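You operate a simulated robot arm through the tools that you are given. There is no shell and no other tool. Be economical: measure what you need, move in short steps, check, and stop when the job is done.

Carry out the task below with a simulated two-armed robot. There is one attempt and no reset: what you move stays moved.

TASK
Change the meter's disc for the one that the disc plate names, latch the lid and zero the meter.
Fine: old disc flat in the small green tray; zero last; the green pin and the rope end stay where they are.

It is judged by the outcome, as a careful person would: the job done as asked, and still so three seconds after it is handed in. It fails if anything else is knocked over, pushed out of place, dropped, spilled or broken. A push-on lid holds only when it is set on centred and level and pressed home; a screw cap is set on level and turned clockwise until tight.

THE ROBOT
Two 7-joint arms with two-finger parallel grippers on one trunk, on a base that drives. Base frame: it is fixed to the floor where the robot stands at the start and does not move with it; the origin is under the middle of the robot, x ahead of it, y to its left, z up; the surface under the hand at the start is at about z = 0.78. Lengths are in m, angles in degrees, forces in N, time in s.
The left shoulder is at the start at [0.071, 0.156, 1.03], the right one opposite. Places, roughly: black disc [-1, -0.75, 0.75]; disc plate [0.5, 0, 0.8]; green meter [0.7, 0, 0.9]; green pin [1, -2, 1]; meter lid [0.7, 0, 0.8]; short white latch [0.6, -0.1, 0.9]; small green tray [-1.25, -1, 0.75]; well of the meter [0.6, 0, 0.8]. Payload 3.91 kg a hand.
The tool frame of a hand sits at the grasp point between the pads (the TCP): z along the fingers, y along the line on which they close. The tips reach 0.03 m beyond it. The gripper opens to 0.11 m. The fingers are 0.02 m wide and 0.01 m thick; the gripper's body (0.048 by 0.112 m) begins 0.055 m behind the TCP.
Orientation is that of the tool frame in the base frame, as a unit quaternion [x, y, z, w]. With the fingers straight down and closing along the base's y, the tool's x points along the base's -x, its y along +y and its z along -z.

THE INTERFACE
- The arms move only by the tool step_arm. It takes "left_plan", "right_plan" or both (then of equal length, played together; a hand with none holds still); each is a list of rows, each a list of 7 numbers: the shift along the tool's x, y, z in m, then the turn, a rotation vector about the tool's x, y, z in degrees, then the finger opening in m, from 0 to 0.11. In form: [[tx, ty, tz, ax, ay, az, jaw], ...]. A call has 1 to 20 rows; each row is the pose to reach, as a shift and turn from the pose commanded when the call began, along the tool's axes at that moment. A row lasts 0.2 s, in which the tool goes at most 0.05 m and 8.6 degrees; a call with a longer step from one row to the next is refused whole, and so is a gripper value outside its range. A pose out of reach is approached as far as the arm can. The call stops where the force on the tool passes 80 N (or 10 N more than at its start, if that is more) or the arm is blocked; 0.2 s more then pass. Each finger travels about 0.108 m/s and halts on what it meets, pressing with about 31 N; the grip force reading is that of the motor and also rises with nothing between the fingers. The clock runs only during rows and for 0.2 s after the last one: add rows that repeat a pose to give the fingers time. It gives the time, the measured TCP pose, the force on the tool (base axes), the opening and the grip force at its end, in the units of the frame above (readings bear some noise), with the torque about the TCP (base axes, N m) and any sound that the robot's microphone picked up.
- Cameras (640 x 400 px; columns grow to the right, rows downward): "scene" is now at [0.0904, -0.0791, 1.2649]; the picture's right is [-0.89, -0.45, 0.00], its down [-0.23, 0.45, -0.86] and it looks along [0.39, -0.77, -0.50] (base axes); focal length 214 px, centre (320, 200). "left" rides on the left gripper at [0.072, -0.017, -0.103] in its tool frame; the picture's right is [0.23, 0.97, 0.00], its down [-0.76, 0.18, -0.62] and it looks along [-0.61, 0.14, 0.78] (tool axes); focal length 222 px, centre (320, 200). "right" rides on the right gripper at [0.072, 0.017, -0.103] in its tool frame; the picture's right is [-0.23, 0.97, 0.00], its down [-0.76, -0.18, -0.62] and it looks along [-0.61, -0.14, 0.78] (tool axes); focal length 222 px, centre (320, 200).
- capture(camera): a new picture of that camera. It takes no simulated time.
- lift_body(by): slides the trunk up (or, below 0, down) by that many m; the arms and the scene camera ride with it, the base frame stays. It gives what a move gives, with no picture.
- steer(legs): drives the robot by 1 to 6 legs, each [ahead, left, turn to the left] in m, m and degrees, along the robot's own axes; the way and the turn of a leg run together, so that a leg with both is an arc; at most 1.5 m and 180 degrees a leg. The arms and the cameras ride along, it lands a little off, and it stops where it bumps. It gives what a move gives.
- pan_tilt(pan, tilt): turns the head with the scene camera to pan (to the left, within 86 degrees either way) and tilt (down, from -29 to 69), counted from straight ahead of the robot. It gives what a move gives.
- probe_pixels(camera, pixels): for up to 12 pixels [column, row] of the newest picture of that camera ("zoom" is the newest enlarged one), the place [x, y, z] in the base frame of the surface seen there, good to about 0.002 m. It takes no simulated time.
- inspect(camera, box): a new picture of the part [left, top, right, bottom] of that camera's present view, enlarged. It takes no simulated time.
- sign_off(): hands the job in; it is judged then, once.

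Work in short steps. Measure before you move; look again where a grasp or a placing could have gone wrong, and mend it. You have 80 turns and 78 pictures in all, those below and enlarged ones among them. Open the grippers and draw the arms clear of the work before you hand the job in, unless the task says otherwise; then end with one line.

The tools are called after ">>>" as name(argument=value, ...) on one line, values as JSON. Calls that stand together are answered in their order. step_arm: Moves the arms, as the interface text tells. Its arguments: {"type":"object","properties":{"left_plan":{"type":"array","items":{"type":"array","items":{"type":"number"}}},"right_plan":{"type":"array","items":{"type":"array","items":{"type":"number"}}}},"required":[]} The other tools are called the same way: lift_body (by) slides the trunk up or down; steer (legs) drives the base; pan_tilt (pan, tilt) turns the head that bears the scene camera; capture (camera) takes a picture; probe_pixels (camera, pixels) gives the place of the surface under pixels of a picture; inspect (camera, box) takes an enlarged picture of a part of a camera's view; sign_off () hands the job in.

At the start:

```text
t: 0.0
left_tool_pos: [0.777, -0.1107, 1.2094]
left_tcp_rot: [0.001, 1.0, 0.0, 0.0]
left_force: [0.2, -0.2, 0.0]
left_moment: [-0.02, 0.0, -0.01]
left_gripper_width: 0.1098
left_grip_force: 0.1
right_tool_pos: [0.5782, -0.6631, 1.2041]
right_tcp_rot: [0.0, 1.0, 0.0, 0.0]
right_force: [-0.6, -0.5, 0.1]
right_moment: [0.03, 0.01, 0.01]
right_gripper_width: 0.1099
right_grip_force: 0.1
trunk travel left (down, up): [-0.475, 0.465]
robot x, y, heading: [-0.0007, 0.0004, 0.1]
head pan, tilt: [-63.0, 30.1]
```

scene: 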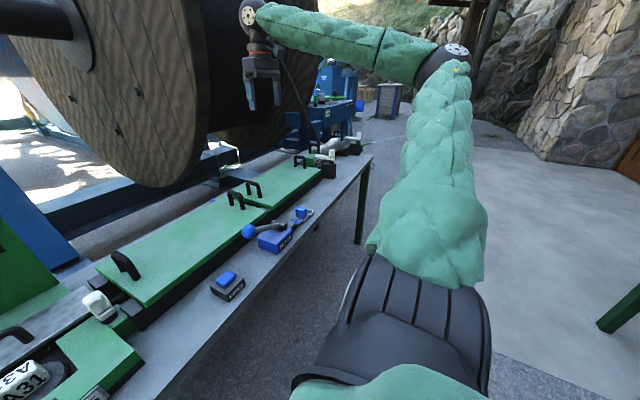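
right: 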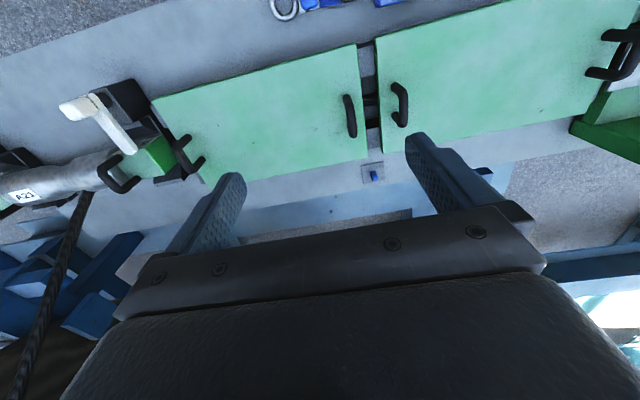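
left: 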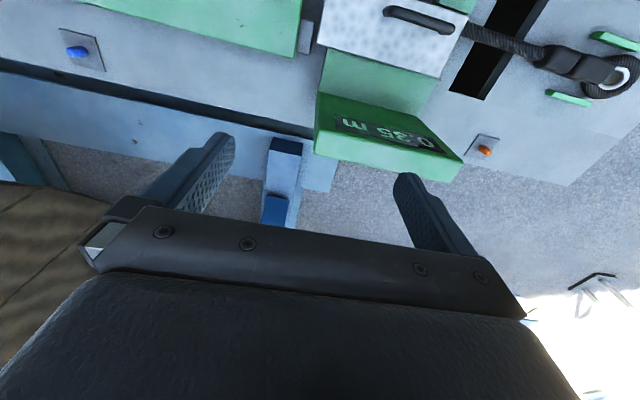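

The scene view shows the bench to the right; the meter is ahead. I turn the head to look at the meter.

>>> pan_tilt(pan=0, tilt=45)

>>> capture(camera="scene")

```text
t: 1.3
left_tool_pos: [0.7765, -0.11, 1.2094]
left_tcp_rot: [0.0, 1.0, 0.0, 0.0]
left_force: [0.3, 0.5, -0.3]
left_moment: [-0.01, 0.03, 0.0]
left_gripper_width: 0.1101
left_grip_force: 0.1
right_tool_pos: [0.5793, -0.6634, 1.2046]
right_tcp_rot: [0.0, 1.0, 0.0, 0.0]
right_force: [-1.0, -0.7, -0.1]
right_moment: [-0.01, 0.0, 0.02]
right_gripper_width: 0.11
right_grip_force: 0.0
trunk travel left (down, up): [-0.475, 0.465]
robot x, y, heading: [-0.0017, 0.0021, -0.0]
head pan, tilt: [0.0, 45.0]
```

```text
74 pictures are left
```

scene: 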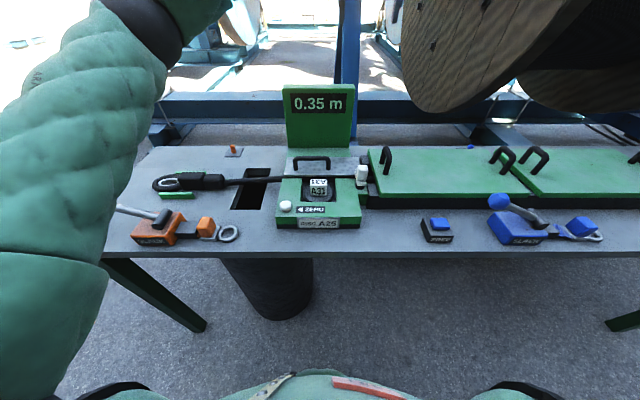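

>>> inspect(camera="scene", box=[230, 80, 390, 240])

>>> inspect(camera="scene", box=[270, 150, 380, 235])

```text
2.50 times, centred on (310, 160) of scene
```

zoom: 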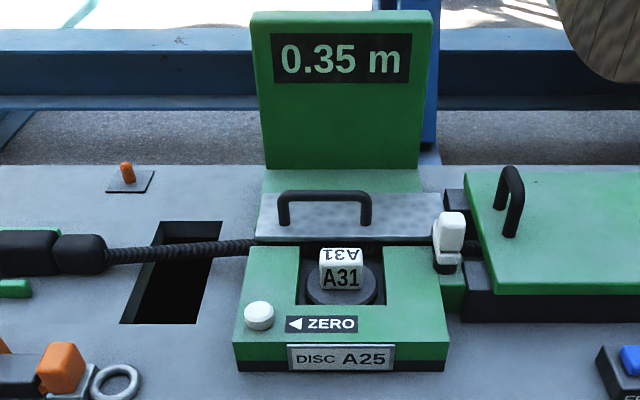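

```text
4.71 times, centred on (325, 192) of scene
```

zoom: 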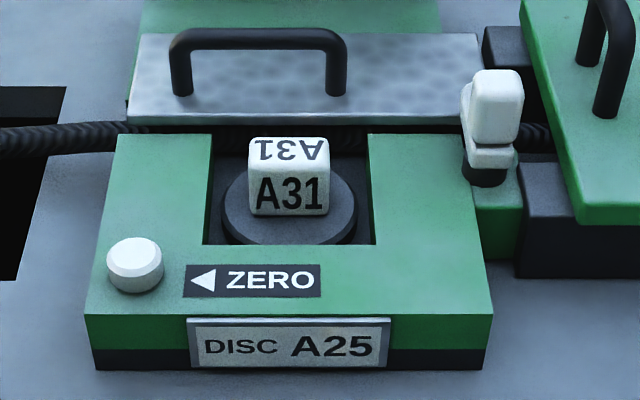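

Plate says A25; well holds A31. I measure the meter parts in the last enlarged picture.

>>> probe_pixels(camera="zoom", pixels=[[288, 150], [285, 192], [240, 225], [350, 220], [135, 250], [495, 80], [490, 165], [260, 40], [150, 100], [460, 100], [290, 90], [220, 150]])

>>> probe_pixels(camera="scene", pixels=[[320, 95], [320, 140], [305, 172], [290, 160], [352, 163], [310, 160], [345, 215], [365, 220], [440, 225], [252, 185]])

>>> capture(camera="left")

```text
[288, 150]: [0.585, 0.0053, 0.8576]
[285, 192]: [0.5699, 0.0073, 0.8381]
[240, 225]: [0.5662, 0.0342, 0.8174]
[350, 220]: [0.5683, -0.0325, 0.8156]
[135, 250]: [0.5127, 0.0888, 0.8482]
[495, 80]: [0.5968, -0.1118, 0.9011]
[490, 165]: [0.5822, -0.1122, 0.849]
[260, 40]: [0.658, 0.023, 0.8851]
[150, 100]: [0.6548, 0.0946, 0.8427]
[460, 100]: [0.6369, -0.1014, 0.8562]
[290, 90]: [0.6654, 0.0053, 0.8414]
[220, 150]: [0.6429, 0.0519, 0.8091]
```

```text
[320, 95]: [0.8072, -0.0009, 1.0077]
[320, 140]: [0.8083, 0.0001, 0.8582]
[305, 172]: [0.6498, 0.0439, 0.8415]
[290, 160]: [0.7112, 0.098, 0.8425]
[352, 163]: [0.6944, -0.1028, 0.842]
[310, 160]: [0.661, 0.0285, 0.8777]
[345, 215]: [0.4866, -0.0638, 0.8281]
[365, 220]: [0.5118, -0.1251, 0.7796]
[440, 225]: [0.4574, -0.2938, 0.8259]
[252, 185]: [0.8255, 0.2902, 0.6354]
```

```text
71 pictures are left
```

left: 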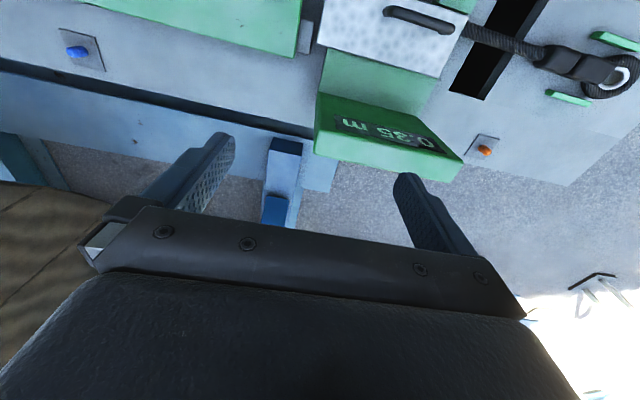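

Now I bring the left hand above the well for a closer look.

>>> step_arm(left_plan=[[0.035, 0.02, 0.0, 0, 0, 0, 0.11], [0.07, 0.04, 0.01, 0, 0, 0, 0.11], [0.105, 0.06, 0.035, 0, 0, 0, 0.11], [0.14, 0.08, 0.06, 0, 0, 0, 0.11], [0.17, 0.1, 0.09, 0, 0, 0, 0.11], [0.19, 0.116, 0.12, 0, 0, 0, 0.11], [0.19, 0.116, 0.15, 0, 0, 0, 0.09], [0.19, 0.116, 0.15, 0, 0, 0, 0.08]])

>>> capture(camera="left")

>>> pan_tilt(pan=-86, tilt=25)

>>> capture(camera="scene")

```text
t: 3.1
left_tool_pos: [0.5851, 0.0085, 1.0609]
left_tcp_rot: [0.0, 1.0, 0.0, 0.001]
left_force: [0.1, -0.4, 0.4]
left_moment: [0.04, -0.03, -0.03]
left_gripper_width: 0.0799
left_grip_force: 0.1
right_tool_pos: [0.5793, -0.6618, 1.2047]
right_tcp_rot: [0.0, 1.0, 0.0, 0.0]
right_force: [-0.3, -0.3, 0.2]
right_moment: [-0.01, 0.0, -0.02]
right_gripper_width: 0.1101
right_grip_force: 0.0
trunk travel left (down, up): [-0.475, 0.465]
robot x, y, heading: [-0.0027, 0.0034, 0.1]
head pan, tilt: [0.0, 45.0]
```

```text
70 pictures are left
```

left: 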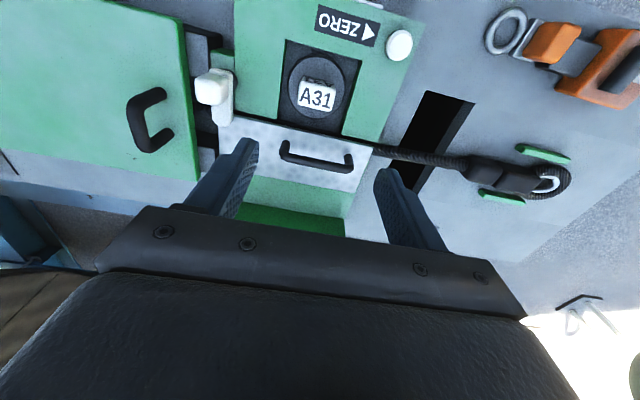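

```text
t: 4.7
left_tool_pos: [0.5849, 0.0083, 1.0597]
left_tcp_rot: [0.001, 1.0, 0.0, 0.0]
left_force: [0.3, -0.4, 0.8]
left_moment: [0.02, 0.02, 0.02]
left_gripper_width: 0.08
left_grip_force: 0.1
right_tool_pos: [0.5774, -0.661, 1.2043]
right_tcp_rot: [0.0, 1.0, 0.0, -0.001]
right_force: [0.5, -0.9, -0.4]
right_moment: [0.03, 0.01, 0.03]
right_gripper_width: 0.1099
right_grip_force: 0.1
trunk travel left (down, up): [-0.475, 0.465]
robot x, y, heading: [0.0001, -0.0012, -0.2]
head pan, tilt: [-85.9, 25.0]
```

```text
69 pictures are left
```

scene: 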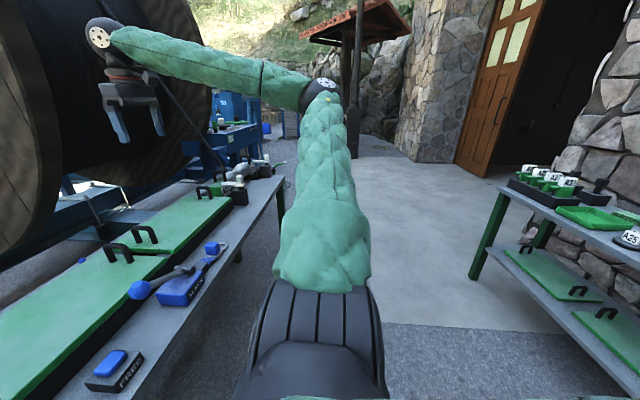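

Discs and a green tray are on a table to the rear right. I enlarge that part, and the left-hand view of the well.

>>> inspect(camera="scene", box=[480, 130, 640, 270])

>>> probe_pixels(camera="scene", pixels=[[530, 170], [570, 185], [600, 190], [590, 218], [632, 238], [555, 212], [500, 190], [490, 260], [635, 262]])

>>> inspect(camera="left", box=[180, 0, 420, 200])

>>> probe_pixels(camera="left", pixels=[[316, 97], [316, 82], [290, 45], [372, 48], [280, 115], [345, 130], [398, 45], [215, 85], [320, 158], [300, 180], [258, 178], [360, 185]])

```text
2.86 times, centred on (560, 200) of scene
```

zoom: 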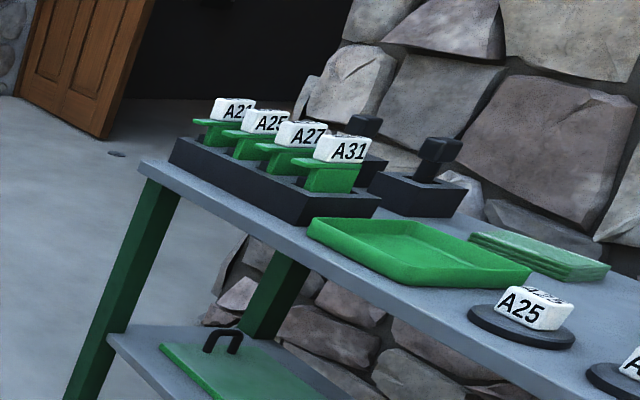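

```text
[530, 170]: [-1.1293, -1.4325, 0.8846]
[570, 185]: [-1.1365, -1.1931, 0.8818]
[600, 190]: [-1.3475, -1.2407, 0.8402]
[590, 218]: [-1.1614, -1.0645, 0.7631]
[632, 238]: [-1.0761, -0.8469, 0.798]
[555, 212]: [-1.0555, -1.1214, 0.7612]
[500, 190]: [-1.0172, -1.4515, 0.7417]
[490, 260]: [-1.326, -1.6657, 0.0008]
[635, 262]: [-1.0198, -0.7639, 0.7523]
```

```text
2.00 times, centred on (300, 100) of left
```

zoom: 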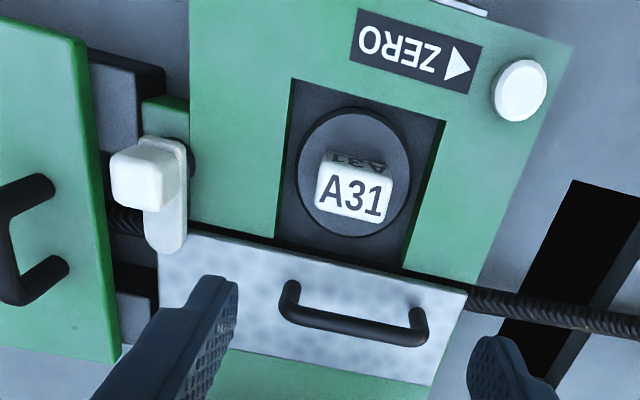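

```text
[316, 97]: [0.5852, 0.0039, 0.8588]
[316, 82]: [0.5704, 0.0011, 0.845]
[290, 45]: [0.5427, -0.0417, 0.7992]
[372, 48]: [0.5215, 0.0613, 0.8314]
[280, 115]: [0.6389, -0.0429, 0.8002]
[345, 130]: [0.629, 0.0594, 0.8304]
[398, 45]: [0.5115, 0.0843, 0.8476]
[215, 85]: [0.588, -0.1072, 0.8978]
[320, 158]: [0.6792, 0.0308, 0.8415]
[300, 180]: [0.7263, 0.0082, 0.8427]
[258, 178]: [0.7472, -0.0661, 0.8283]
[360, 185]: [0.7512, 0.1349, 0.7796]
```

The disc knob (top 0.859) stands above the lid's underside (~0.83), so I need to understand the lid. I look closer at lid and latch with both the head and the left hand.

>>> pan_tilt(pan=0, tilt=45)

>>> inspect(camera="scene", box=[275, 145, 380, 200])

>>> inspect(camera="left", box=[190, 50, 270, 150])

```text
t: 6.3
left_tool_pos: [0.5848, 0.0078, 1.0609]
left_tcp_rot: [0.0, 1.0, 0.0, -0.001]
left_force: [0.1, -0.4, -0.4]
left_moment: [0.01, -0.02, 0.04]
left_gripper_width: 0.0796
left_grip_force: 0.0
right_tool_pos: [0.5784, -0.6643, 1.2043]
right_tcp_rot: [0.0, 1.0, 0.0, 0.0]
right_force: [-0.6, 0.8, 0.3]
right_moment: [-0.02, -0.02, 0.04]
right_gripper_width: 0.1096
right_grip_force: 0.0
trunk travel left (down, up): [-0.475, 0.465]
robot x, y, heading: [-0.0001, 0.0002, -0.1]
head pan, tilt: [0.0, 45.0]
```

```text
6.10 times, centred on (328, 172) of scene
```

zoom: 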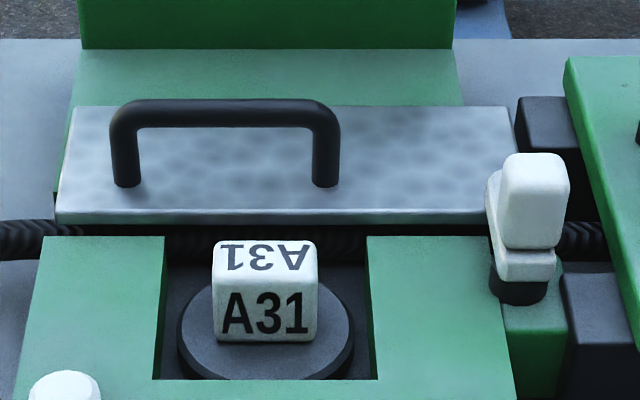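

```text
4.00 times, centred on (230, 100) of left
```

zoom: 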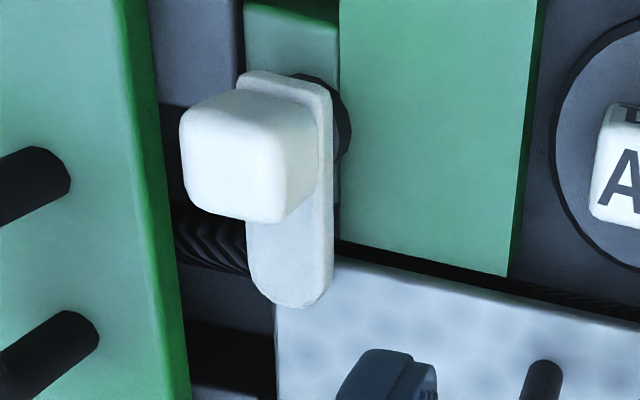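

I probe the lid edges, handle, rear deck, and latch more finely.

>>> probe_pixels(camera="scene", pixels=[[320, 157], [300, 157], [330, 166], [300, 180], [345, 188], [360, 197]])

>>> inspect(camera="scene", box=[275, 145, 380, 200])

>>> probe_pixels(camera="zoom", pixels=[[270, 75], [270, 112], [270, 205], [270, 214], [270, 220], [64, 205], [508, 205], [512, 120], [75, 115], [125, 180], [327, 180], [225, 105]])

>>> probe_pixels(camera="zoom", pixels=[[495, 185], [525, 262], [520, 295], [540, 170], [500, 245], [270, 235], [140, 250], [430, 300], [170, 240], [366, 240], [155, 380], [375, 380]])

```text
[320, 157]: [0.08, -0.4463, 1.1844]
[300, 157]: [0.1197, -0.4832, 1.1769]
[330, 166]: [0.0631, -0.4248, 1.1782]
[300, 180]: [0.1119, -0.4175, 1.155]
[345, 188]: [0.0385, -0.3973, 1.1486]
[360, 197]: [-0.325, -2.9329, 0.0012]
```

```text
6.10 times, centred on (328, 172) of scene
```

zoom: 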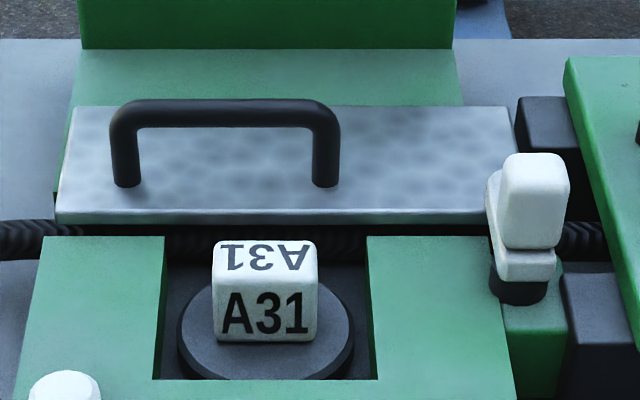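

```text
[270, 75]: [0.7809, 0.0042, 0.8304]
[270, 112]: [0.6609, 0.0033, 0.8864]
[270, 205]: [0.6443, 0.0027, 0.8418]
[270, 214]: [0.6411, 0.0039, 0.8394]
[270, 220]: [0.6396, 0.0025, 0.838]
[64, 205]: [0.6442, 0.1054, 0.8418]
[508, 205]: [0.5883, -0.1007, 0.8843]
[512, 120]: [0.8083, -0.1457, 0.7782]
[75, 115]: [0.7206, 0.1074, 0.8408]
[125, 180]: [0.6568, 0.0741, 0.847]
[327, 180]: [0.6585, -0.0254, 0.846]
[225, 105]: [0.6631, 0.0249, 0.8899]
```

```text
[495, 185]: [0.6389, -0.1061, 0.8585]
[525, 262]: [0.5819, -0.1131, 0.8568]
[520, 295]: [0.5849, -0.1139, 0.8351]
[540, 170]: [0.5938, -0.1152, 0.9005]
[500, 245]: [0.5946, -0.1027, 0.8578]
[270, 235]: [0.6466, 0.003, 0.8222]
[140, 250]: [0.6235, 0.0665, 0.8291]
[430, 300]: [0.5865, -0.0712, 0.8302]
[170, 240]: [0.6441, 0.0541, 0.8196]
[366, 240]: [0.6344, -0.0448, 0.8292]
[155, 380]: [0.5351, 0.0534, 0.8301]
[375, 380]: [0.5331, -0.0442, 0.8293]
```

The lid seems to slide on the deck (z 0.833–0.842). I first take the old disc: the knob is 0.035 wide, centred at [0.585, 0.005], top 0.859. I descend with the left hand to TCP z 0.858 and grip.

>>> step_arm(left_plan=[[0, -0.003, 0.05, 0, 0, 0, 0.065], [0, -0.003, 0.1, 0, 0, 0, 0.065], [0, -0.003, 0.15, 0, 0, 0, 0.065], [0, -0.003, 0.18, 0, 0, 0, 0.065], [0, -0.003, 0.202, 0, 0, 0, 0.065], [0, -0.003, 0.202, 0, 0, 0, 0.065], [0, -0.003, 0.202, 0, 0, 0, 0.03], [0, -0.003, 0.202, 0, 0, 0, 0.01], [0, -0.003, 0.202, 0, 0, 0, 0.01]])

>>> capture(camera="scene")

```text
t: 8.3
left_tool_pos: [0.5891, 0.0032, 0.8568]
left_tcp_rot: [0.0, 1.0, 0.0, 0.0]
left_force: [-4.7, 7.4, 0.5]
left_moment: [0.39, 0.17, -0.01]
left_gripper_width: 0.0477
left_grip_force: 30.6
right_tool_pos: [0.5805, -0.6615, 1.2037]
right_tcp_rot: [0.0, 1.0, 0.0, -0.001]
right_force: [0.4, 0.1, 1.7]
right_moment: [-0.02, -0.04, 0.01]
right_gripper_width: 0.11
right_grip_force: 0.1
trunk travel left (down, up): [-0.475, 0.465]
robot x, y, heading: [0.0007, -0.0014, 0.0]
head pan, tilt: [0.0, 45.0]
```

```text
63 pictures are left
```

scene: 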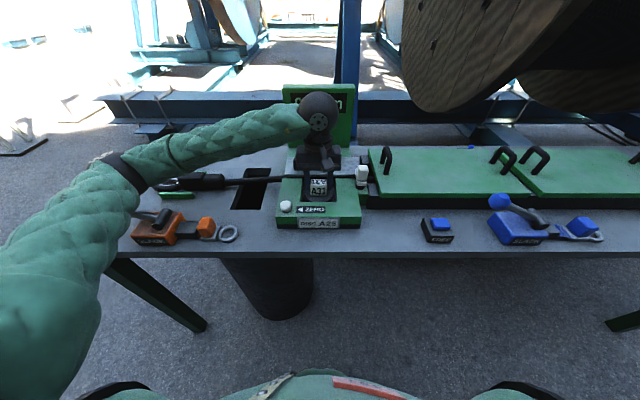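

The knob is gripped at width 0.048 with 31 N. I lift it straight up.

>>> step_arm(left_plan=[[0, 0, -0.02, 0, 0, 0, 0.01], [0, 0, -0.04, 0, 0, 0, 0.01], [0, 0, -0.08, 0, 0, 0, 0.01], [0, 0, -0.12, 0, 0, 0, 0.01], [0, 0, -0.16, 0, 0, 0, 0.01], [0, 0, -0.2, 0, 0, 0, 0.01]])

>>> inspect(camera="scene", box=[240, 50, 400, 230])

>>> capture(camera="left")

```text
t: 9.7
left_tool_pos: [0.5874, 0.0033, 1.0576]
left_tcp_rot: [0.0, 1.0, 0.0, 0.001]
left_force: [0.2, -0.5, 0.1]
left_moment: [0.02, -0.01, -0.01]
left_gripper_width: 0.0099
left_grip_force: 0.1
right_tool_pos: [0.5772, -0.6621, 1.2039]
right_tcp_rot: [0.001, 1.0, 0.001, -0.001]
right_force: [0.1, 0.2, -0.2]
right_moment: [-0.01, -0.01, 0.01]
right_gripper_width: 0.11
right_grip_force: 0.1
trunk travel left (down, up): [-0.475, 0.465]
robot x, y, heading: [-0.0022, 0.0028, 0.3]
head pan, tilt: [0.0, 45.0]
```

```text
2.22 times, centred on (320, 140) of scene
```

zoom: 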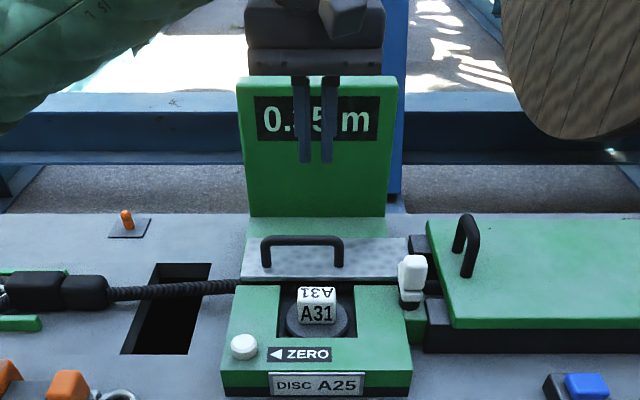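

```text
61 pictures are left
```

left: 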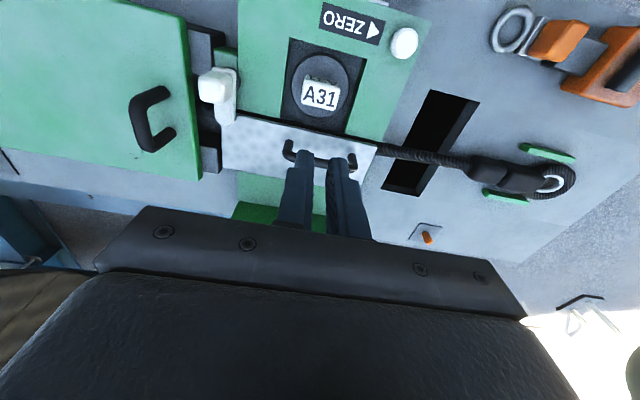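

The knob slipped out of the grip: the hand came up empty and the disc is still in the well. I probe the knob edges before gripping lower.

>>> inspect(camera="left", box=[270, 40, 370, 140])

>>> probe_pixels(camera="left", pixels=[[320, 96], [303, 88], [300, 104], [337, 96], [339, 90], [320, 85], [320, 107], [320, 60], [296, 70], [345, 75], [305, 112], [320, 80]])

```text
4.00 times, centred on (320, 90) of left
```

zoom: 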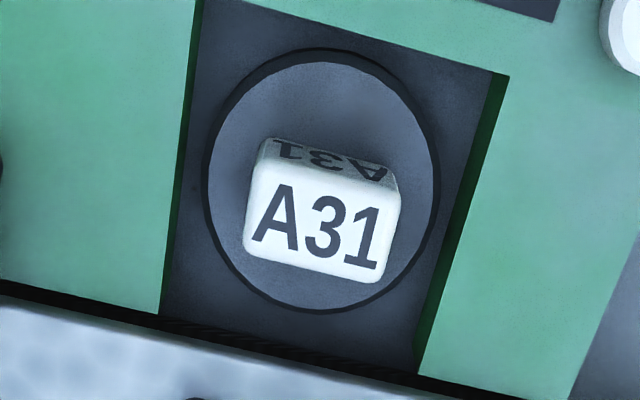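

```text
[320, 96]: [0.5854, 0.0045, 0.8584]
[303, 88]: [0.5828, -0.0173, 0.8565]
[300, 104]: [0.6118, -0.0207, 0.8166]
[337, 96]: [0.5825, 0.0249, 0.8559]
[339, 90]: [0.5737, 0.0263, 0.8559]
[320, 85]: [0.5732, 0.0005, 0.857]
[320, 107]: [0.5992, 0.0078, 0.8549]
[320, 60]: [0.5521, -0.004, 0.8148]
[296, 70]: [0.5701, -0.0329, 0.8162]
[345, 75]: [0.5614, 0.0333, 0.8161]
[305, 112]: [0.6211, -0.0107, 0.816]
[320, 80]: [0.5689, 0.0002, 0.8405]
```

Knob spans y −0.019…0.027, x 0.569…0.601, with the disc top at 0.816. I grip lower (TCP 0.849) and lift just a little, watching the force.

>>> step_arm(left_plan=[[0.001, 0, 0.03, 0, 0, 0, 0.075], [0.002, 0, 0.08, 0, 0, 0, 0.075], [0.002, 0.0, 0.13, 0, 0, 0, 0.075], [0.002, 0.0, 0.17, 0, 0, 0, 0.075], [0.002, 0.0, 0.2, 0, 0, 0, 0.075], [0.002, 0.0, 0.209, 0, 0, 0, 0.075], [0.002, 0.0, 0.209, 0, 0, 0, 0.075], [0.002, 0.0, 0.209, 0, 0, 0, 0.03], [0.002, 0.0, 0.209, 0, 0, 0, 0.0], [0.002, 0.0, 0.209, 0, 0, 0, 0.0], [0.002, 0.0, 0.209, 0, 0, 0, 0.0], [0.002, 0.0, 0.205, 0, 0, 0, 0.0]])

>>> step_arm(left_plan=[[0, 0, -0.006, 0, 0, 0, 0.0], [0, 0, -0.012, 0, 0, 0, 0.0]])

>>> inspect(camera="scene", box=[270, 130, 370, 230])

```text
t: 12.3
left_tool_pos: [0.5896, 0.0044, 0.8467]
left_tcp_rot: [-0.002, 1.0, -0.001, -0.003]
left_force: [4.4, 17.0, -15.3]
left_moment: [0.2, -0.75, -0.35]
left_gripper_width: 0.0476
left_grip_force: 31.2
right_tool_pos: [0.5822, -0.6603, 1.2029]
right_tcp_rot: [-0.001, 1.0, -0.002, -0.002]
right_force: [0.0, -0.9, -0.4]
right_moment: [-0.03, 0.03, 0.02]
right_gripper_width: 0.1098
right_grip_force: 0.0
trunk travel left (down, up): [-0.475, 0.465]
robot x, y, heading: [0.0004, 0.002, 0.1]
head pan, tilt: [0.0, 45.0]
```

```text
t: 12.9
left_tool_pos: [0.5855, 0.0045, 0.8625]
left_tcp_rot: [-0.001, 1.0, 0.0, -0.001]
left_force: [2.0, 23.2, -26.9]
left_moment: [0.12, 0.03, -0.19]
left_gripper_width: 0.0478
left_grip_force: 31.1
right_tool_pos: [0.5804, -0.6606, 1.2053]
right_tcp_rot: [-0.001, 1.0, -0.001, -0.001]
right_force: [-0.6, 0.0, -0.4]
right_moment: [-0.04, 0.03, -0.01]
right_gripper_width: 0.1101
right_grip_force: 0.0
trunk travel left (down, up): [-0.475, 0.465]
robot x, y, heading: [-0.0005, 0.0031, 0.0]
head pan, tilt: [0.0, 45.0]
```

```text
4.00 times, centred on (320, 180) of scene
```

zoom: 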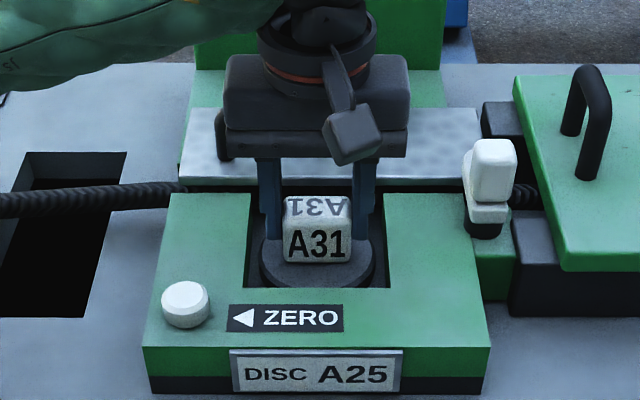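

The pull reads 27 N downward while TCP rose 16 mm; I check whether the disc rises or the fingers slip.

>>> probe_pixels(camera="zoom", pixels=[[318, 225], [318, 203], [318, 245], [275, 265], [365, 260], [320, 275], [270, 235], [365, 235]])

```text
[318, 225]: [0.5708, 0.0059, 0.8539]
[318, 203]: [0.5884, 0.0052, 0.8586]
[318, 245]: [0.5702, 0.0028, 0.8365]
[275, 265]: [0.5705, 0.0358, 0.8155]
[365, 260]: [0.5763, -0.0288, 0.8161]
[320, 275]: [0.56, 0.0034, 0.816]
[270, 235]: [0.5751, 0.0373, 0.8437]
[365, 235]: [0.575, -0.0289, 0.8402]
```

The disc stays put at 0.816 while the fingers slide, so it is locked. I regrip lower and try a counter-clockwise twist (bayonet) to read the torque.

>>> step_arm(left_plan=[[0, 0, 0.0, 0, 0, 0, 0.07], [0, 0, 0.008, 0, 0, 0, 0.07], [0, 0, 0.014, 0, 0, 0, 0.07], [0, 0, 0.014, 0, 0, 0, 0.03], [0, 0, 0.014, 0, 0, 0, 0.0], [0, 0, 0.014, 0, 0, 0, 0.0], [0, 0, 0.014, 0, 0, -6, 0.0], [0, 0, 0.014, 0, 0, -12, 0.0], [0, 0, 0.014, 0, 0, -12, 0.0]])

>>> inspect(camera="scene", box=[270, 130, 370, 230])

```text
t: 14.9
left_tool_pos: [0.5878, 0.003, 0.8501]
left_tcp_rot: [-0.108, 0.994, -0.001, 0.0]
left_force: [25.5, 29.7, 3.5]
left_moment: [0.46, -0.6, -1.08]
left_gripper_width: 0.0528
left_grip_force: 31.1
right_tool_pos: [0.5811, -0.6604, 1.204]
right_tcp_rot: [0.0, 1.0, -0.001, -0.001]
right_force: [-0.4, -0.7, 0.2]
right_moment: [-0.02, -0.01, 0.02]
right_gripper_width: 0.1099
right_grip_force: 0.0
trunk travel left (down, up): [-0.475, 0.465]
robot x, y, heading: [0.0025, -0.0022, -0.1]
head pan, tilt: [0.0, 45.0]
```

```text
4.00 times, centred on (320, 180) of scene
```

zoom: 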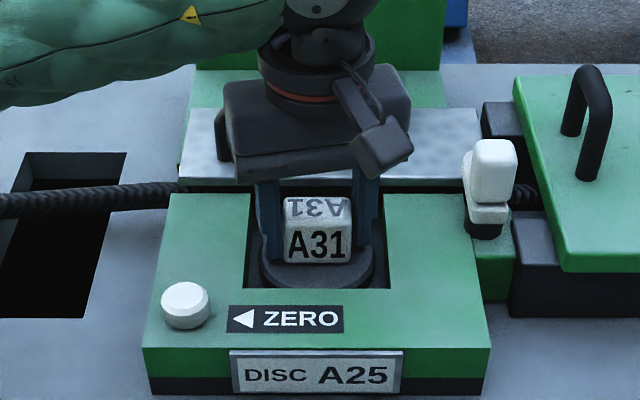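

The disc neither turns nor lifts, while the latch arm's tip lies over the lid's front corner: the lid is probably closed and latched, locking the disc. I release and back off to look at the latch.

>>> step_arm(left_plan=[[0, 0, 0, 0, 0, 0, 0.07], [0, 0, 0, 0, 0, 6, 0.07], [0, 0, 0, 0, 0, 12, 0.07], [0, 0, -0.03, 0, 0, 12, 0.07], [0, 0, -0.07, 0, 0, 12, 0.07], [0, 0, -0.11, 0, 0, 12, 0.07]])

>>> step_arm(left_plan=[[0.02, -0.04, 0, 0, 0, 0, 0.07], [0.04, -0.08, 0, 0, 0, 0, 0.07], [0.06, -0.105, 0, 0, 0, 0, 0.07], [0.06, -0.105, 0, 0, 0, 0, 0.07]])

>>> capture(camera="left")

>>> inspect(camera="left", box=[240, 20, 400, 180])

```text
t: 16.3
left_tool_pos: [0.585, 0.0034, 0.9597]
left_tcp_rot: [0.0, 1.0, 0.0, 0.0]
left_force: [-0.1, 0.7, -0.1]
left_moment: [-0.01, 0.02, 0.0]
left_gripper_width: 0.07
left_grip_force: 0.0
right_tool_pos: [0.5784, -0.6627, 1.2042]
right_tcp_rot: [0.0, 1.0, 0.0, 0.0]
right_force: [-0.3, 0.6, -0.9]
right_moment: [0.0, -0.01, 0.01]
right_gripper_width: 0.1099
right_grip_force: 0.1
trunk travel left (down, up): [-0.475, 0.465]
robot x, y, heading: [0.0018, -0.001, -0.1]
head pan, tilt: [0.0, 45.0]
```

```text
t: 17.3
left_tool_pos: [0.5239, -0.1011, 0.9603]
left_tcp_rot: [0.0, 1.0, 0.0, 0.0]
left_force: [-0.3, 0.3, -0.1]
left_moment: [-0.02, -0.01, 0.01]
left_gripper_width: 0.07
left_grip_force: 0.1
right_tool_pos: [0.5788, -0.6617, 1.2042]
right_tcp_rot: [0.001, 1.0, -0.001, 0.0]
right_force: [0.4, -0.1, -0.9]
right_moment: [0.02, -0.02, 0.0]
right_gripper_width: 0.1101
right_grip_force: 0.0
trunk travel left (down, up): [-0.475, 0.465]
robot x, y, heading: [-0.0032, -0.0005, 0.2]
head pan, tilt: [0.0, 45.0]
```

```text
57 pictures are left
```

left: 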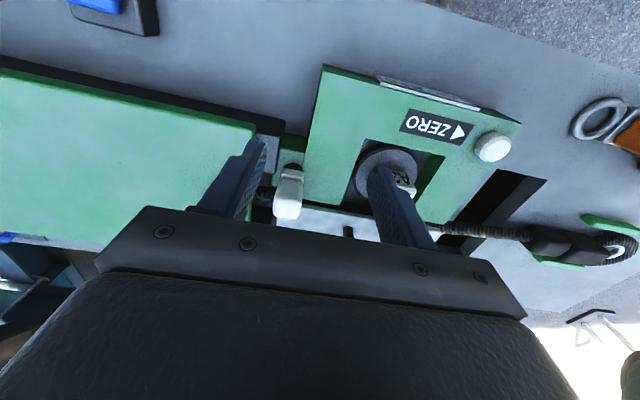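

```text
2.50 times, centred on (320, 100) of left
```

zoom: 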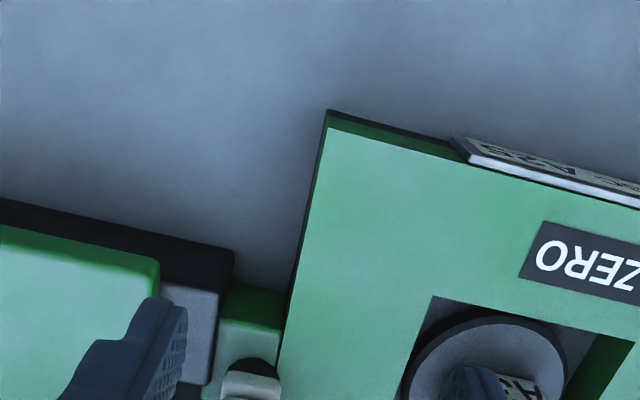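

I probe the latch knob, its surroundings, and the neighbouring cover's height.

>>> probe_pixels(camera="left", pixels=[[288, 185], [278, 190], [300, 185], [288, 212], [290, 172], [290, 166], [180, 150], [245, 130], [265, 145], [290, 155]])

>>> inspect(camera="scene", box=[330, 140, 400, 210])

```text
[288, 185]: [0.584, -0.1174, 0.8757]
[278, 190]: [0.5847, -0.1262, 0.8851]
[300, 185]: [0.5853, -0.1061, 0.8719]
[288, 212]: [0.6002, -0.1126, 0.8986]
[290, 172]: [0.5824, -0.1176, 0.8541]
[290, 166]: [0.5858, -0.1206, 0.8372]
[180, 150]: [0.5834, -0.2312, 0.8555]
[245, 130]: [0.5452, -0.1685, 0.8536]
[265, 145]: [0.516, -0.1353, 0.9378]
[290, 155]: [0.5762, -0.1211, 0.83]
```

```text
5.71 times, centred on (365, 175) of scene
```

zoom: 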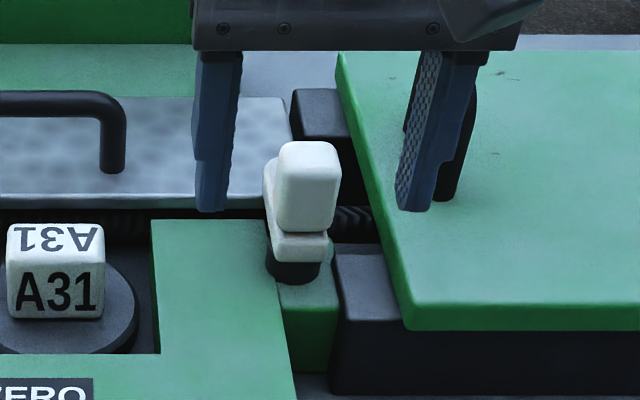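

Latch knob centre is about [0.596, −0.115], z 0.864–0.902; the neighbouring cover blocks turning toward −y, so it must turn counter-clockwise. I move over it, grip it at TCP z 0.897, and turn a first 12°.

>>> step_arm(left_plan=[[-0.036, -0.007, 0, 0, 0, 0, 0.06], [-0.072, -0.014, 0, 0, 0, 0, 0.06], [-0.072, -0.014, 0.0, 0, 0, 0, 0.06], [-0.072, -0.014, 0.04, 0, 0, 0, 0.06], [-0.072, -0.014, 0.063, 0, 0, 0, 0.06], [-0.072, -0.014, 0.063, 0, 0, 0, 0.02], [-0.072, -0.014, 0.063, 0, 0, 0, 0.0], [-0.072, -0.014, 0.063, 0, 0, 0, 0.0]])

>>> step_arm(left_plan=[[0, 0, 0, 0, 0, -6, 0.0], [0, 0, 0, 0, 0, -12, 0.0]])

>>> inspect(camera="scene", box=[330, 140, 400, 210])

```text
t: 19.1
left_tool_pos: [0.5977, -0.1161, 0.8951]
left_tcp_rot: [0.0, 1.0, 0.001, 0.001]
left_force: [-2.2, -0.7, -0.6]
left_moment: [-0.33, 0.4, -0.01]
left_gripper_width: 0.0281
left_grip_force: 45.3
right_tool_pos: [0.5788, -0.6622, 1.204]
right_tcp_rot: [0.0, 1.0, 0.0, 0.0]
right_force: [0.2, 0.0, 0.5]
right_moment: [-0.04, 0.01, -0.03]
right_gripper_width: 0.1101
right_grip_force: 0.0
trunk travel left (down, up): [-0.475, 0.465]
robot x, y, heading: [-0.0, 0.0009, -0.0]
head pan, tilt: [0.0, 45.0]
```

```text
t: 19.7
left_tool_pos: [0.5979, -0.1181, 0.8946]
left_tcp_rot: [-0.106, 0.994, 0.0, 0.0]
left_force: [-1.2, -0.4, -17.4]
left_moment: [-0.63, -1.35, -0.03]
left_gripper_width: 0.0278
left_grip_force: 45.3
right_tool_pos: [0.5779, -0.6634, 1.2039]
right_tcp_rot: [0.0, 1.0, 0.0, -0.001]
right_force: [0.1, -0.2, 0.5]
right_moment: [-0.03, -0.01, 0.0]
right_gripper_width: 0.1098
right_grip_force: 0.0
trunk travel left (down, up): [-0.475, 0.465]
robot x, y, heading: [0.0015, -0.0014, -0.1]
head pan, tilt: [0.0, 45.0]
```

```text
5.71 times, centred on (365, 175) of scene
```

zoom: 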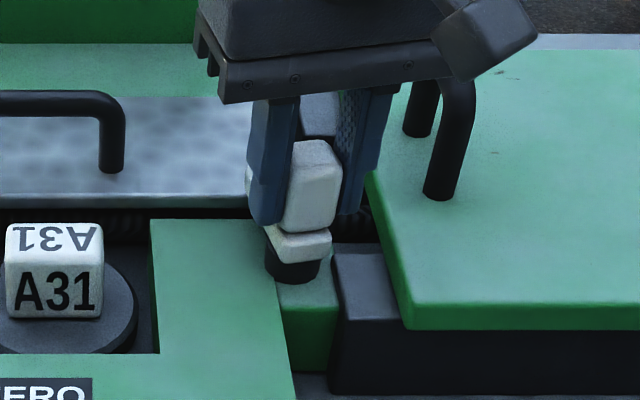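

It turns freely (Mz ~0) though a −17 N vertical load appeared. I continue in steps, watching forces.

>>> step_arm(left_plan=[[0, 0, 0, 0, 0, -8, 0.0], [0, 0, 0, 0, 0, -16, 0.0], [0, 0, 0, 0, 0, -24, 0.0]])

>>> inspect(camera="scene", box=[300, 140, 400, 210])

```text
t: 20.5
left_tool_pos: [0.5985, -0.1179, 0.8939]
left_tcp_rot: [-0.311, 0.951, 0.001, -0.001]
left_force: [1.2, -1.9, -33.9]
left_moment: [-0.76, -0.5, -0.06]
left_gripper_width: 0.0278
left_grip_force: 45.1
right_tool_pos: [0.5806, -0.6632, 1.2032]
right_tcp_rot: [0.0, 1.0, 0.0, -0.002]
right_force: [0.7, 0.6, 0.0]
right_moment: [0.0, 0.0, -0.04]
right_gripper_width: 0.11
right_grip_force: 0.0
trunk travel left (down, up): [-0.475, 0.465]
robot x, y, heading: [0.0013, -0.001, -0.2]
head pan, tilt: [0.0, 45.0]
```

```text
5.71 times, centred on (350, 175) of scene
```

zoom: 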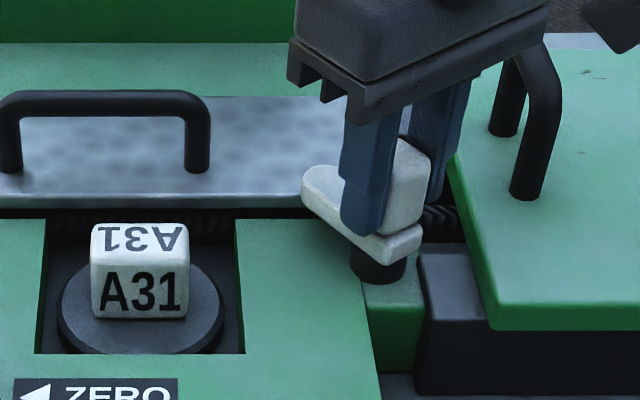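

The arm tip is nearly off the lid edge at ~37°. The vertical load suggests the latch holds the tool slightly lower, so I lower the tool 3 mm and continue turning.

>>> step_arm(left_plan=[[0, 0, 0.003, 0, 0, 0, 0.0], [0, 0, 0.003, 0, 0, -8, 0.0], [0, 0, 0.003, 0, 0, -16, 0.0], [0, 0, 0.003, 0, 0, -24, 0.0]])

>>> inspect(camera="scene", box=[300, 140, 400, 210])

```text
t: 21.5
left_tool_pos: [0.5979, -0.1174, 0.8952]
left_tcp_rot: [-0.501, 0.866, 0.0, 0.001]
left_force: [11.6, -9.9, -5.7]
left_moment: [-0.59, 0.47, -0.05]
left_gripper_width: 0.0282
left_grip_force: 45.1
right_tool_pos: [0.5792, -0.6627, 1.2035]
right_tcp_rot: [0.0, 1.0, 0.0, 0.0]
right_force: [-0.4, 0.4, -0.1]
right_moment: [-0.03, -0.02, -0.02]
right_gripper_width: 0.11
right_grip_force: 0.1
trunk travel left (down, up): [-0.475, 0.465]
robot x, y, heading: [-0.0003, -0.0036, -0.2]
head pan, tilt: [0.0, 45.0]
```

```text
5.71 times, centred on (350, 175) of scene
```

zoom: 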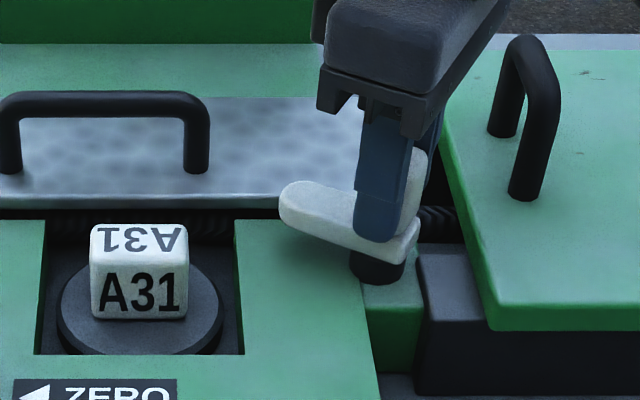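

Turned to 60° with light load. I continue to 90° and then let go.

>>> step_arm(left_plan=[[0, 0, 0, 0, 0, -8, 0.0], [0, 0, 0, 0, 0, -16, 0.0], [0, 0, 0, 0, 0, -24, 0.0], [0, 0, 0, 0, 0, -30, 0.0]])

>>> inspect(camera="scene", box=[270, 140, 400, 230])

```text
t: 22.5
left_tool_pos: [0.5989, -0.1181, 0.8954]
left_tcp_rot: [0.709, -0.706, 0.001, 0.0]
left_force: [36.6, -16.2, 17.8]
left_moment: [0.17, -0.09, -1.02]
left_gripper_width: 0.028
left_grip_force: 44.9
right_tool_pos: [0.5809, -0.6636, 1.203]
right_tcp_rot: [0.001, 1.0, 0.0, -0.001]
right_force: [0.8, -0.3, 0.0]
right_moment: [0.01, -0.02, 0.02]
right_gripper_width: 0.1097
right_grip_force: 0.0
trunk travel left (down, up): [-0.475, 0.465]
robot x, y, heading: [0.0005, 0.0008, -0.2]
head pan, tilt: [0.0, 45.0]
```

```text
4.44 times, centred on (335, 185) of scene
```

zoom: 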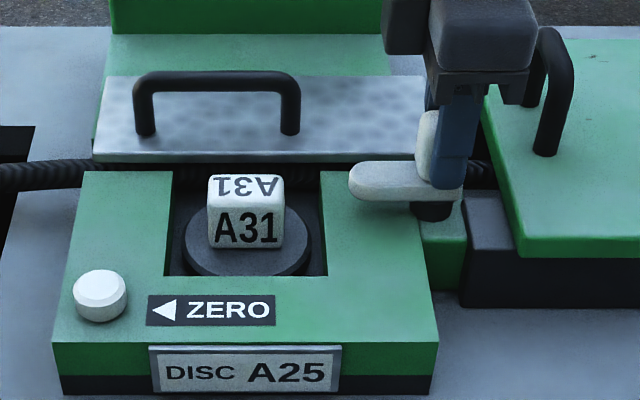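

The latch came to its stop at 90°. I release it, rise, and look at the whole meter again.

>>> step_arm(left_plan=[[0, 0, 0, 0, 0, 2, 0.05], [0, 0, 0, 0, 0, 2, 0.05], [0, 0, -0.04, 0, 0, 0, 0.05], [0, 0, -0.08, 0, 0, 0, 0.05], [-0.05, -0.02, -0.08, 0, 0, 0, 0.05], [-0.1, -0.045, -0.08, 0, 0, 0, 0.05], [-0.143, -0.064, -0.08, 0, 0, 0, 0.05], [-0.143, -0.064, -0.08, 0, 0, 0, 0.05]])

>>> inspect(camera="scene", box=[270, 120, 400, 210])

>>> capture(camera="left")

```text
refused: row 5 steps farther than a row can; nothing moved
```

```text
4.44 times, centred on (335, 165) of scene
```

zoom: 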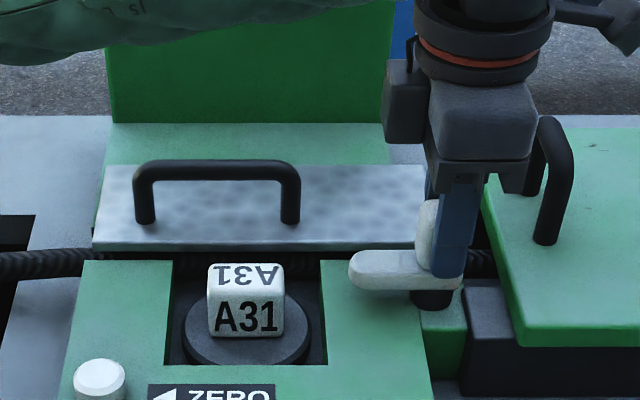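

```text
49 pictures are left
```

left: 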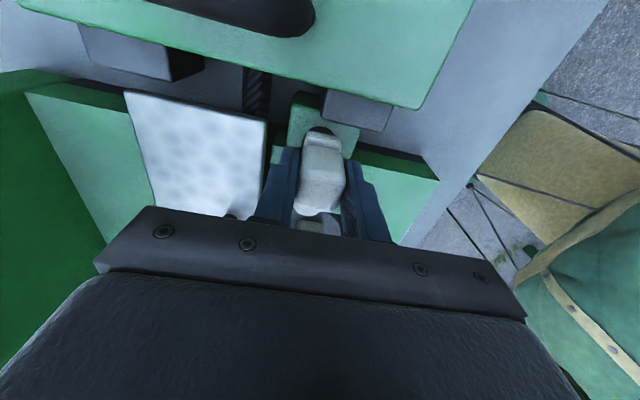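

A row was slightly too long; I repeat with smaller rows.

>>> step_arm(left_plan=[[0, 0, 0, 0, 0, 2, 0.05], [0, 0, 0, 0, 0, 2, 0.05], [0, 0, -0.04, 0, 0, 0, 0.05], [0, 0, -0.08, 0, 0, 0, 0.05], [-0.035, -0.016, -0.08, 0, 0, 0, 0.05], [-0.07, -0.032, -0.08, 0, 0, 0, 0.05], [-0.105, -0.048, -0.08, 0, 0, 0, 0.05], [-0.143, -0.064, -0.08, 0, 0, 0, 0.05], [-0.143, -0.064, -0.08, 0, 0, 0, 0.05]])

>>> inspect(camera="scene", box=[270, 120, 400, 210])

>>> probe_pixels(camera="zoom", pixels=[[370, 260], [400, 285], [430, 205], [145, 215], [290, 215], [215, 168], [245, 295], [260, 275], [360, 240]])

```text
t: 24.5
left_tool_pos: [0.6615, 0.0262, 0.9758]
left_tcp_rot: [-0.707, 0.707, -0.001, 0.002]
left_force: [1.0, 0.0, -0.1]
left_moment: [0.04, -0.01, 0.01]
left_gripper_width: 0.0501
left_grip_force: 0.1
right_tool_pos: [0.5793, -0.6627, 1.2028]
right_tcp_rot: [0.0, 1.0, 0.001, 0.0]
right_force: [0.2, 0.7, 0.4]
right_moment: [0.02, 0.0, 0.0]
right_gripper_width: 0.1098
right_grip_force: 0.0
trunk travel left (down, up): [-0.475, 0.465]
robot x, y, heading: [0.0013, -0.0008, -0.2]
head pan, tilt: [0.0, 45.0]
```

```text
4.44 times, centred on (335, 165) of scene
```

zoom: 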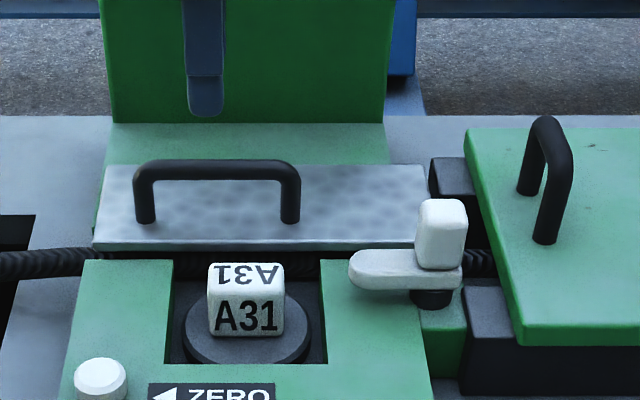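

```text
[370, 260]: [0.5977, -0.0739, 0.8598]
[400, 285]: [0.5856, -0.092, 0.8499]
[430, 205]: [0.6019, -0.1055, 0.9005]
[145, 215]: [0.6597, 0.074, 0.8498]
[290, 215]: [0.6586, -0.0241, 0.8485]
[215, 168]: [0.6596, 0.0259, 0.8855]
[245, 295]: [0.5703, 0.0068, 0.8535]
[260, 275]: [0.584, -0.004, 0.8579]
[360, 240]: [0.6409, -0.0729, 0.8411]
```

The latch is now clear of the lid. I lower onto the handle bar (x ≈0.665, z ≈0.885), grip it, and test a small lift.

>>> step_arm(left_plan=[[0, -0.003, 0.04, 0, 0, 0, 0.05], [0, -0.003, 0.08, 0, 0, 0, 0.05], [0, -0.003, 0.096, 0, 0, 0, 0.05], [0, -0.003, 0.096, 0, 0, 0, 0.02], [0, -0.003, 0.096, 0, 0, 0, 0.0], [0, -0.003, 0.096, 0, 0, 0, 0.0]])

>>> step_arm(left_plan=[[0, 0, -0.005, 0, 0, 0, 0.0], [0, 0, -0.01, 0, 0, 0, 0.0]])

>>> inspect(camera="scene", box=[270, 120, 400, 210])

```text
t: 25.9
left_tool_pos: [0.667, 0.0256, 0.8784]
left_tcp_rot: [-0.706, 0.708, 0.0, 0.001]
left_force: [-11.2, 4.6, 5.2]
left_moment: [0.23, 0.0, 0.04]
left_gripper_width: 0.0137
left_grip_force: 45.2
right_tool_pos: [0.5797, -0.6632, 1.2035]
right_tcp_rot: [0.0, 1.0, 0.0, -0.001]
right_force: [-0.4, 0.2, -0.8]
right_moment: [0.02, -0.02, 0.0]
right_gripper_width: 0.11
right_grip_force: 0.1
trunk travel left (down, up): [-0.475, 0.465]
robot x, y, heading: [0.0032, 0.0006, 0.0]
head pan, tilt: [0.0, 45.0]
```

```text
t: 26.5
left_tool_pos: [0.6694, 0.0249, 0.8835]
left_tcp_rot: [0.708, -0.706, -0.002, 0.001]
left_force: [38.0, -7.4, -33.7]
left_moment: [0.08, 0.1, -0.18]
left_gripper_width: 0.0129
left_grip_force: 45.0
right_tool_pos: [0.5824, -0.663, 1.201]
right_tcp_rot: [0.0, 1.0, -0.001, -0.002]
right_force: [0.2, -1.1, -0.4]
right_moment: [0.0, 0.01, 0.01]
right_gripper_width: 0.1103
right_grip_force: 0.1
trunk travel left (down, up): [-0.475, 0.465]
robot x, y, heading: [0.0006, 0.0013, 0.2]
head pan, tilt: [0.0, 45.0]
```

```text
4.44 times, centred on (335, 165) of scene
```

zoom: 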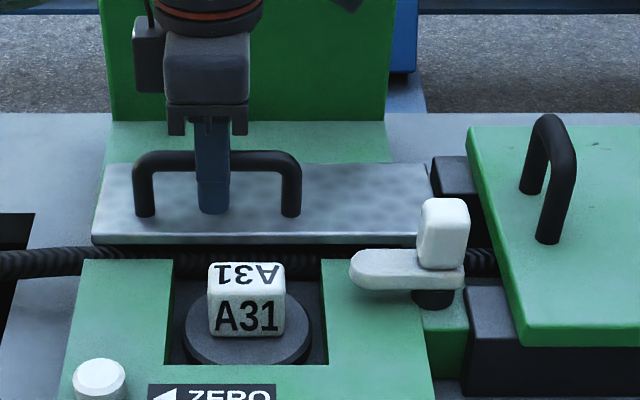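

The front edge of the lid rose and the tool was pulled +x: the lid hinges at its rear edge (~x 0.725). I regrip the bar slightly higher and follow the arc to about 20°.

>>> step_arm(left_plan=[[0, -0.0025, 0.0058, 0, 0, 0, 0.03], [0, -0.0025, 0.0058, 0, 0, 0, 0.03], [0, -0.0025, 0.0058, 0, 0, 0, 0.0], [0, -0.0025, 0.0058, 0, 0, 0, 0.0], [0, -0.0114, -0.0035, 0, 0, 0, 0.0], [0, -0.0217, -0.0112, 0, 0, 0, 0.0]])

>>> inspect(camera="scene", box=[270, 120, 400, 210])

```text
t: 27.9
left_tool_pos: [0.6841, 0.026, 0.9014]
left_tcp_rot: [0.708, -0.706, 0.001, -0.002]
left_force: [-8.5, 0.9, 3.5]
left_moment: [0.1, 0.25, 0.11]
left_gripper_width: 0.0136
left_grip_force: 44.8
right_tool_pos: [0.5787, -0.6635, 1.2061]
right_tcp_rot: [0.001, 1.0, 0.0, 0.0]
right_force: [0.5, 0.2, 0.0]
right_moment: [0.0, -0.02, 0.01]
right_gripper_width: 0.11
right_grip_force: 0.0
trunk travel left (down, up): [-0.475, 0.465]
robot x, y, heading: [-0.002, -0.0001, 0.1]
head pan, tilt: [0.0, 45.0]
```

```text
4.44 times, centred on (335, 165) of scene
```

zoom: 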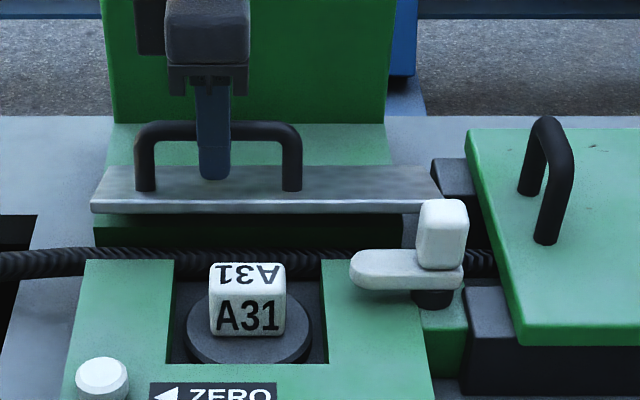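

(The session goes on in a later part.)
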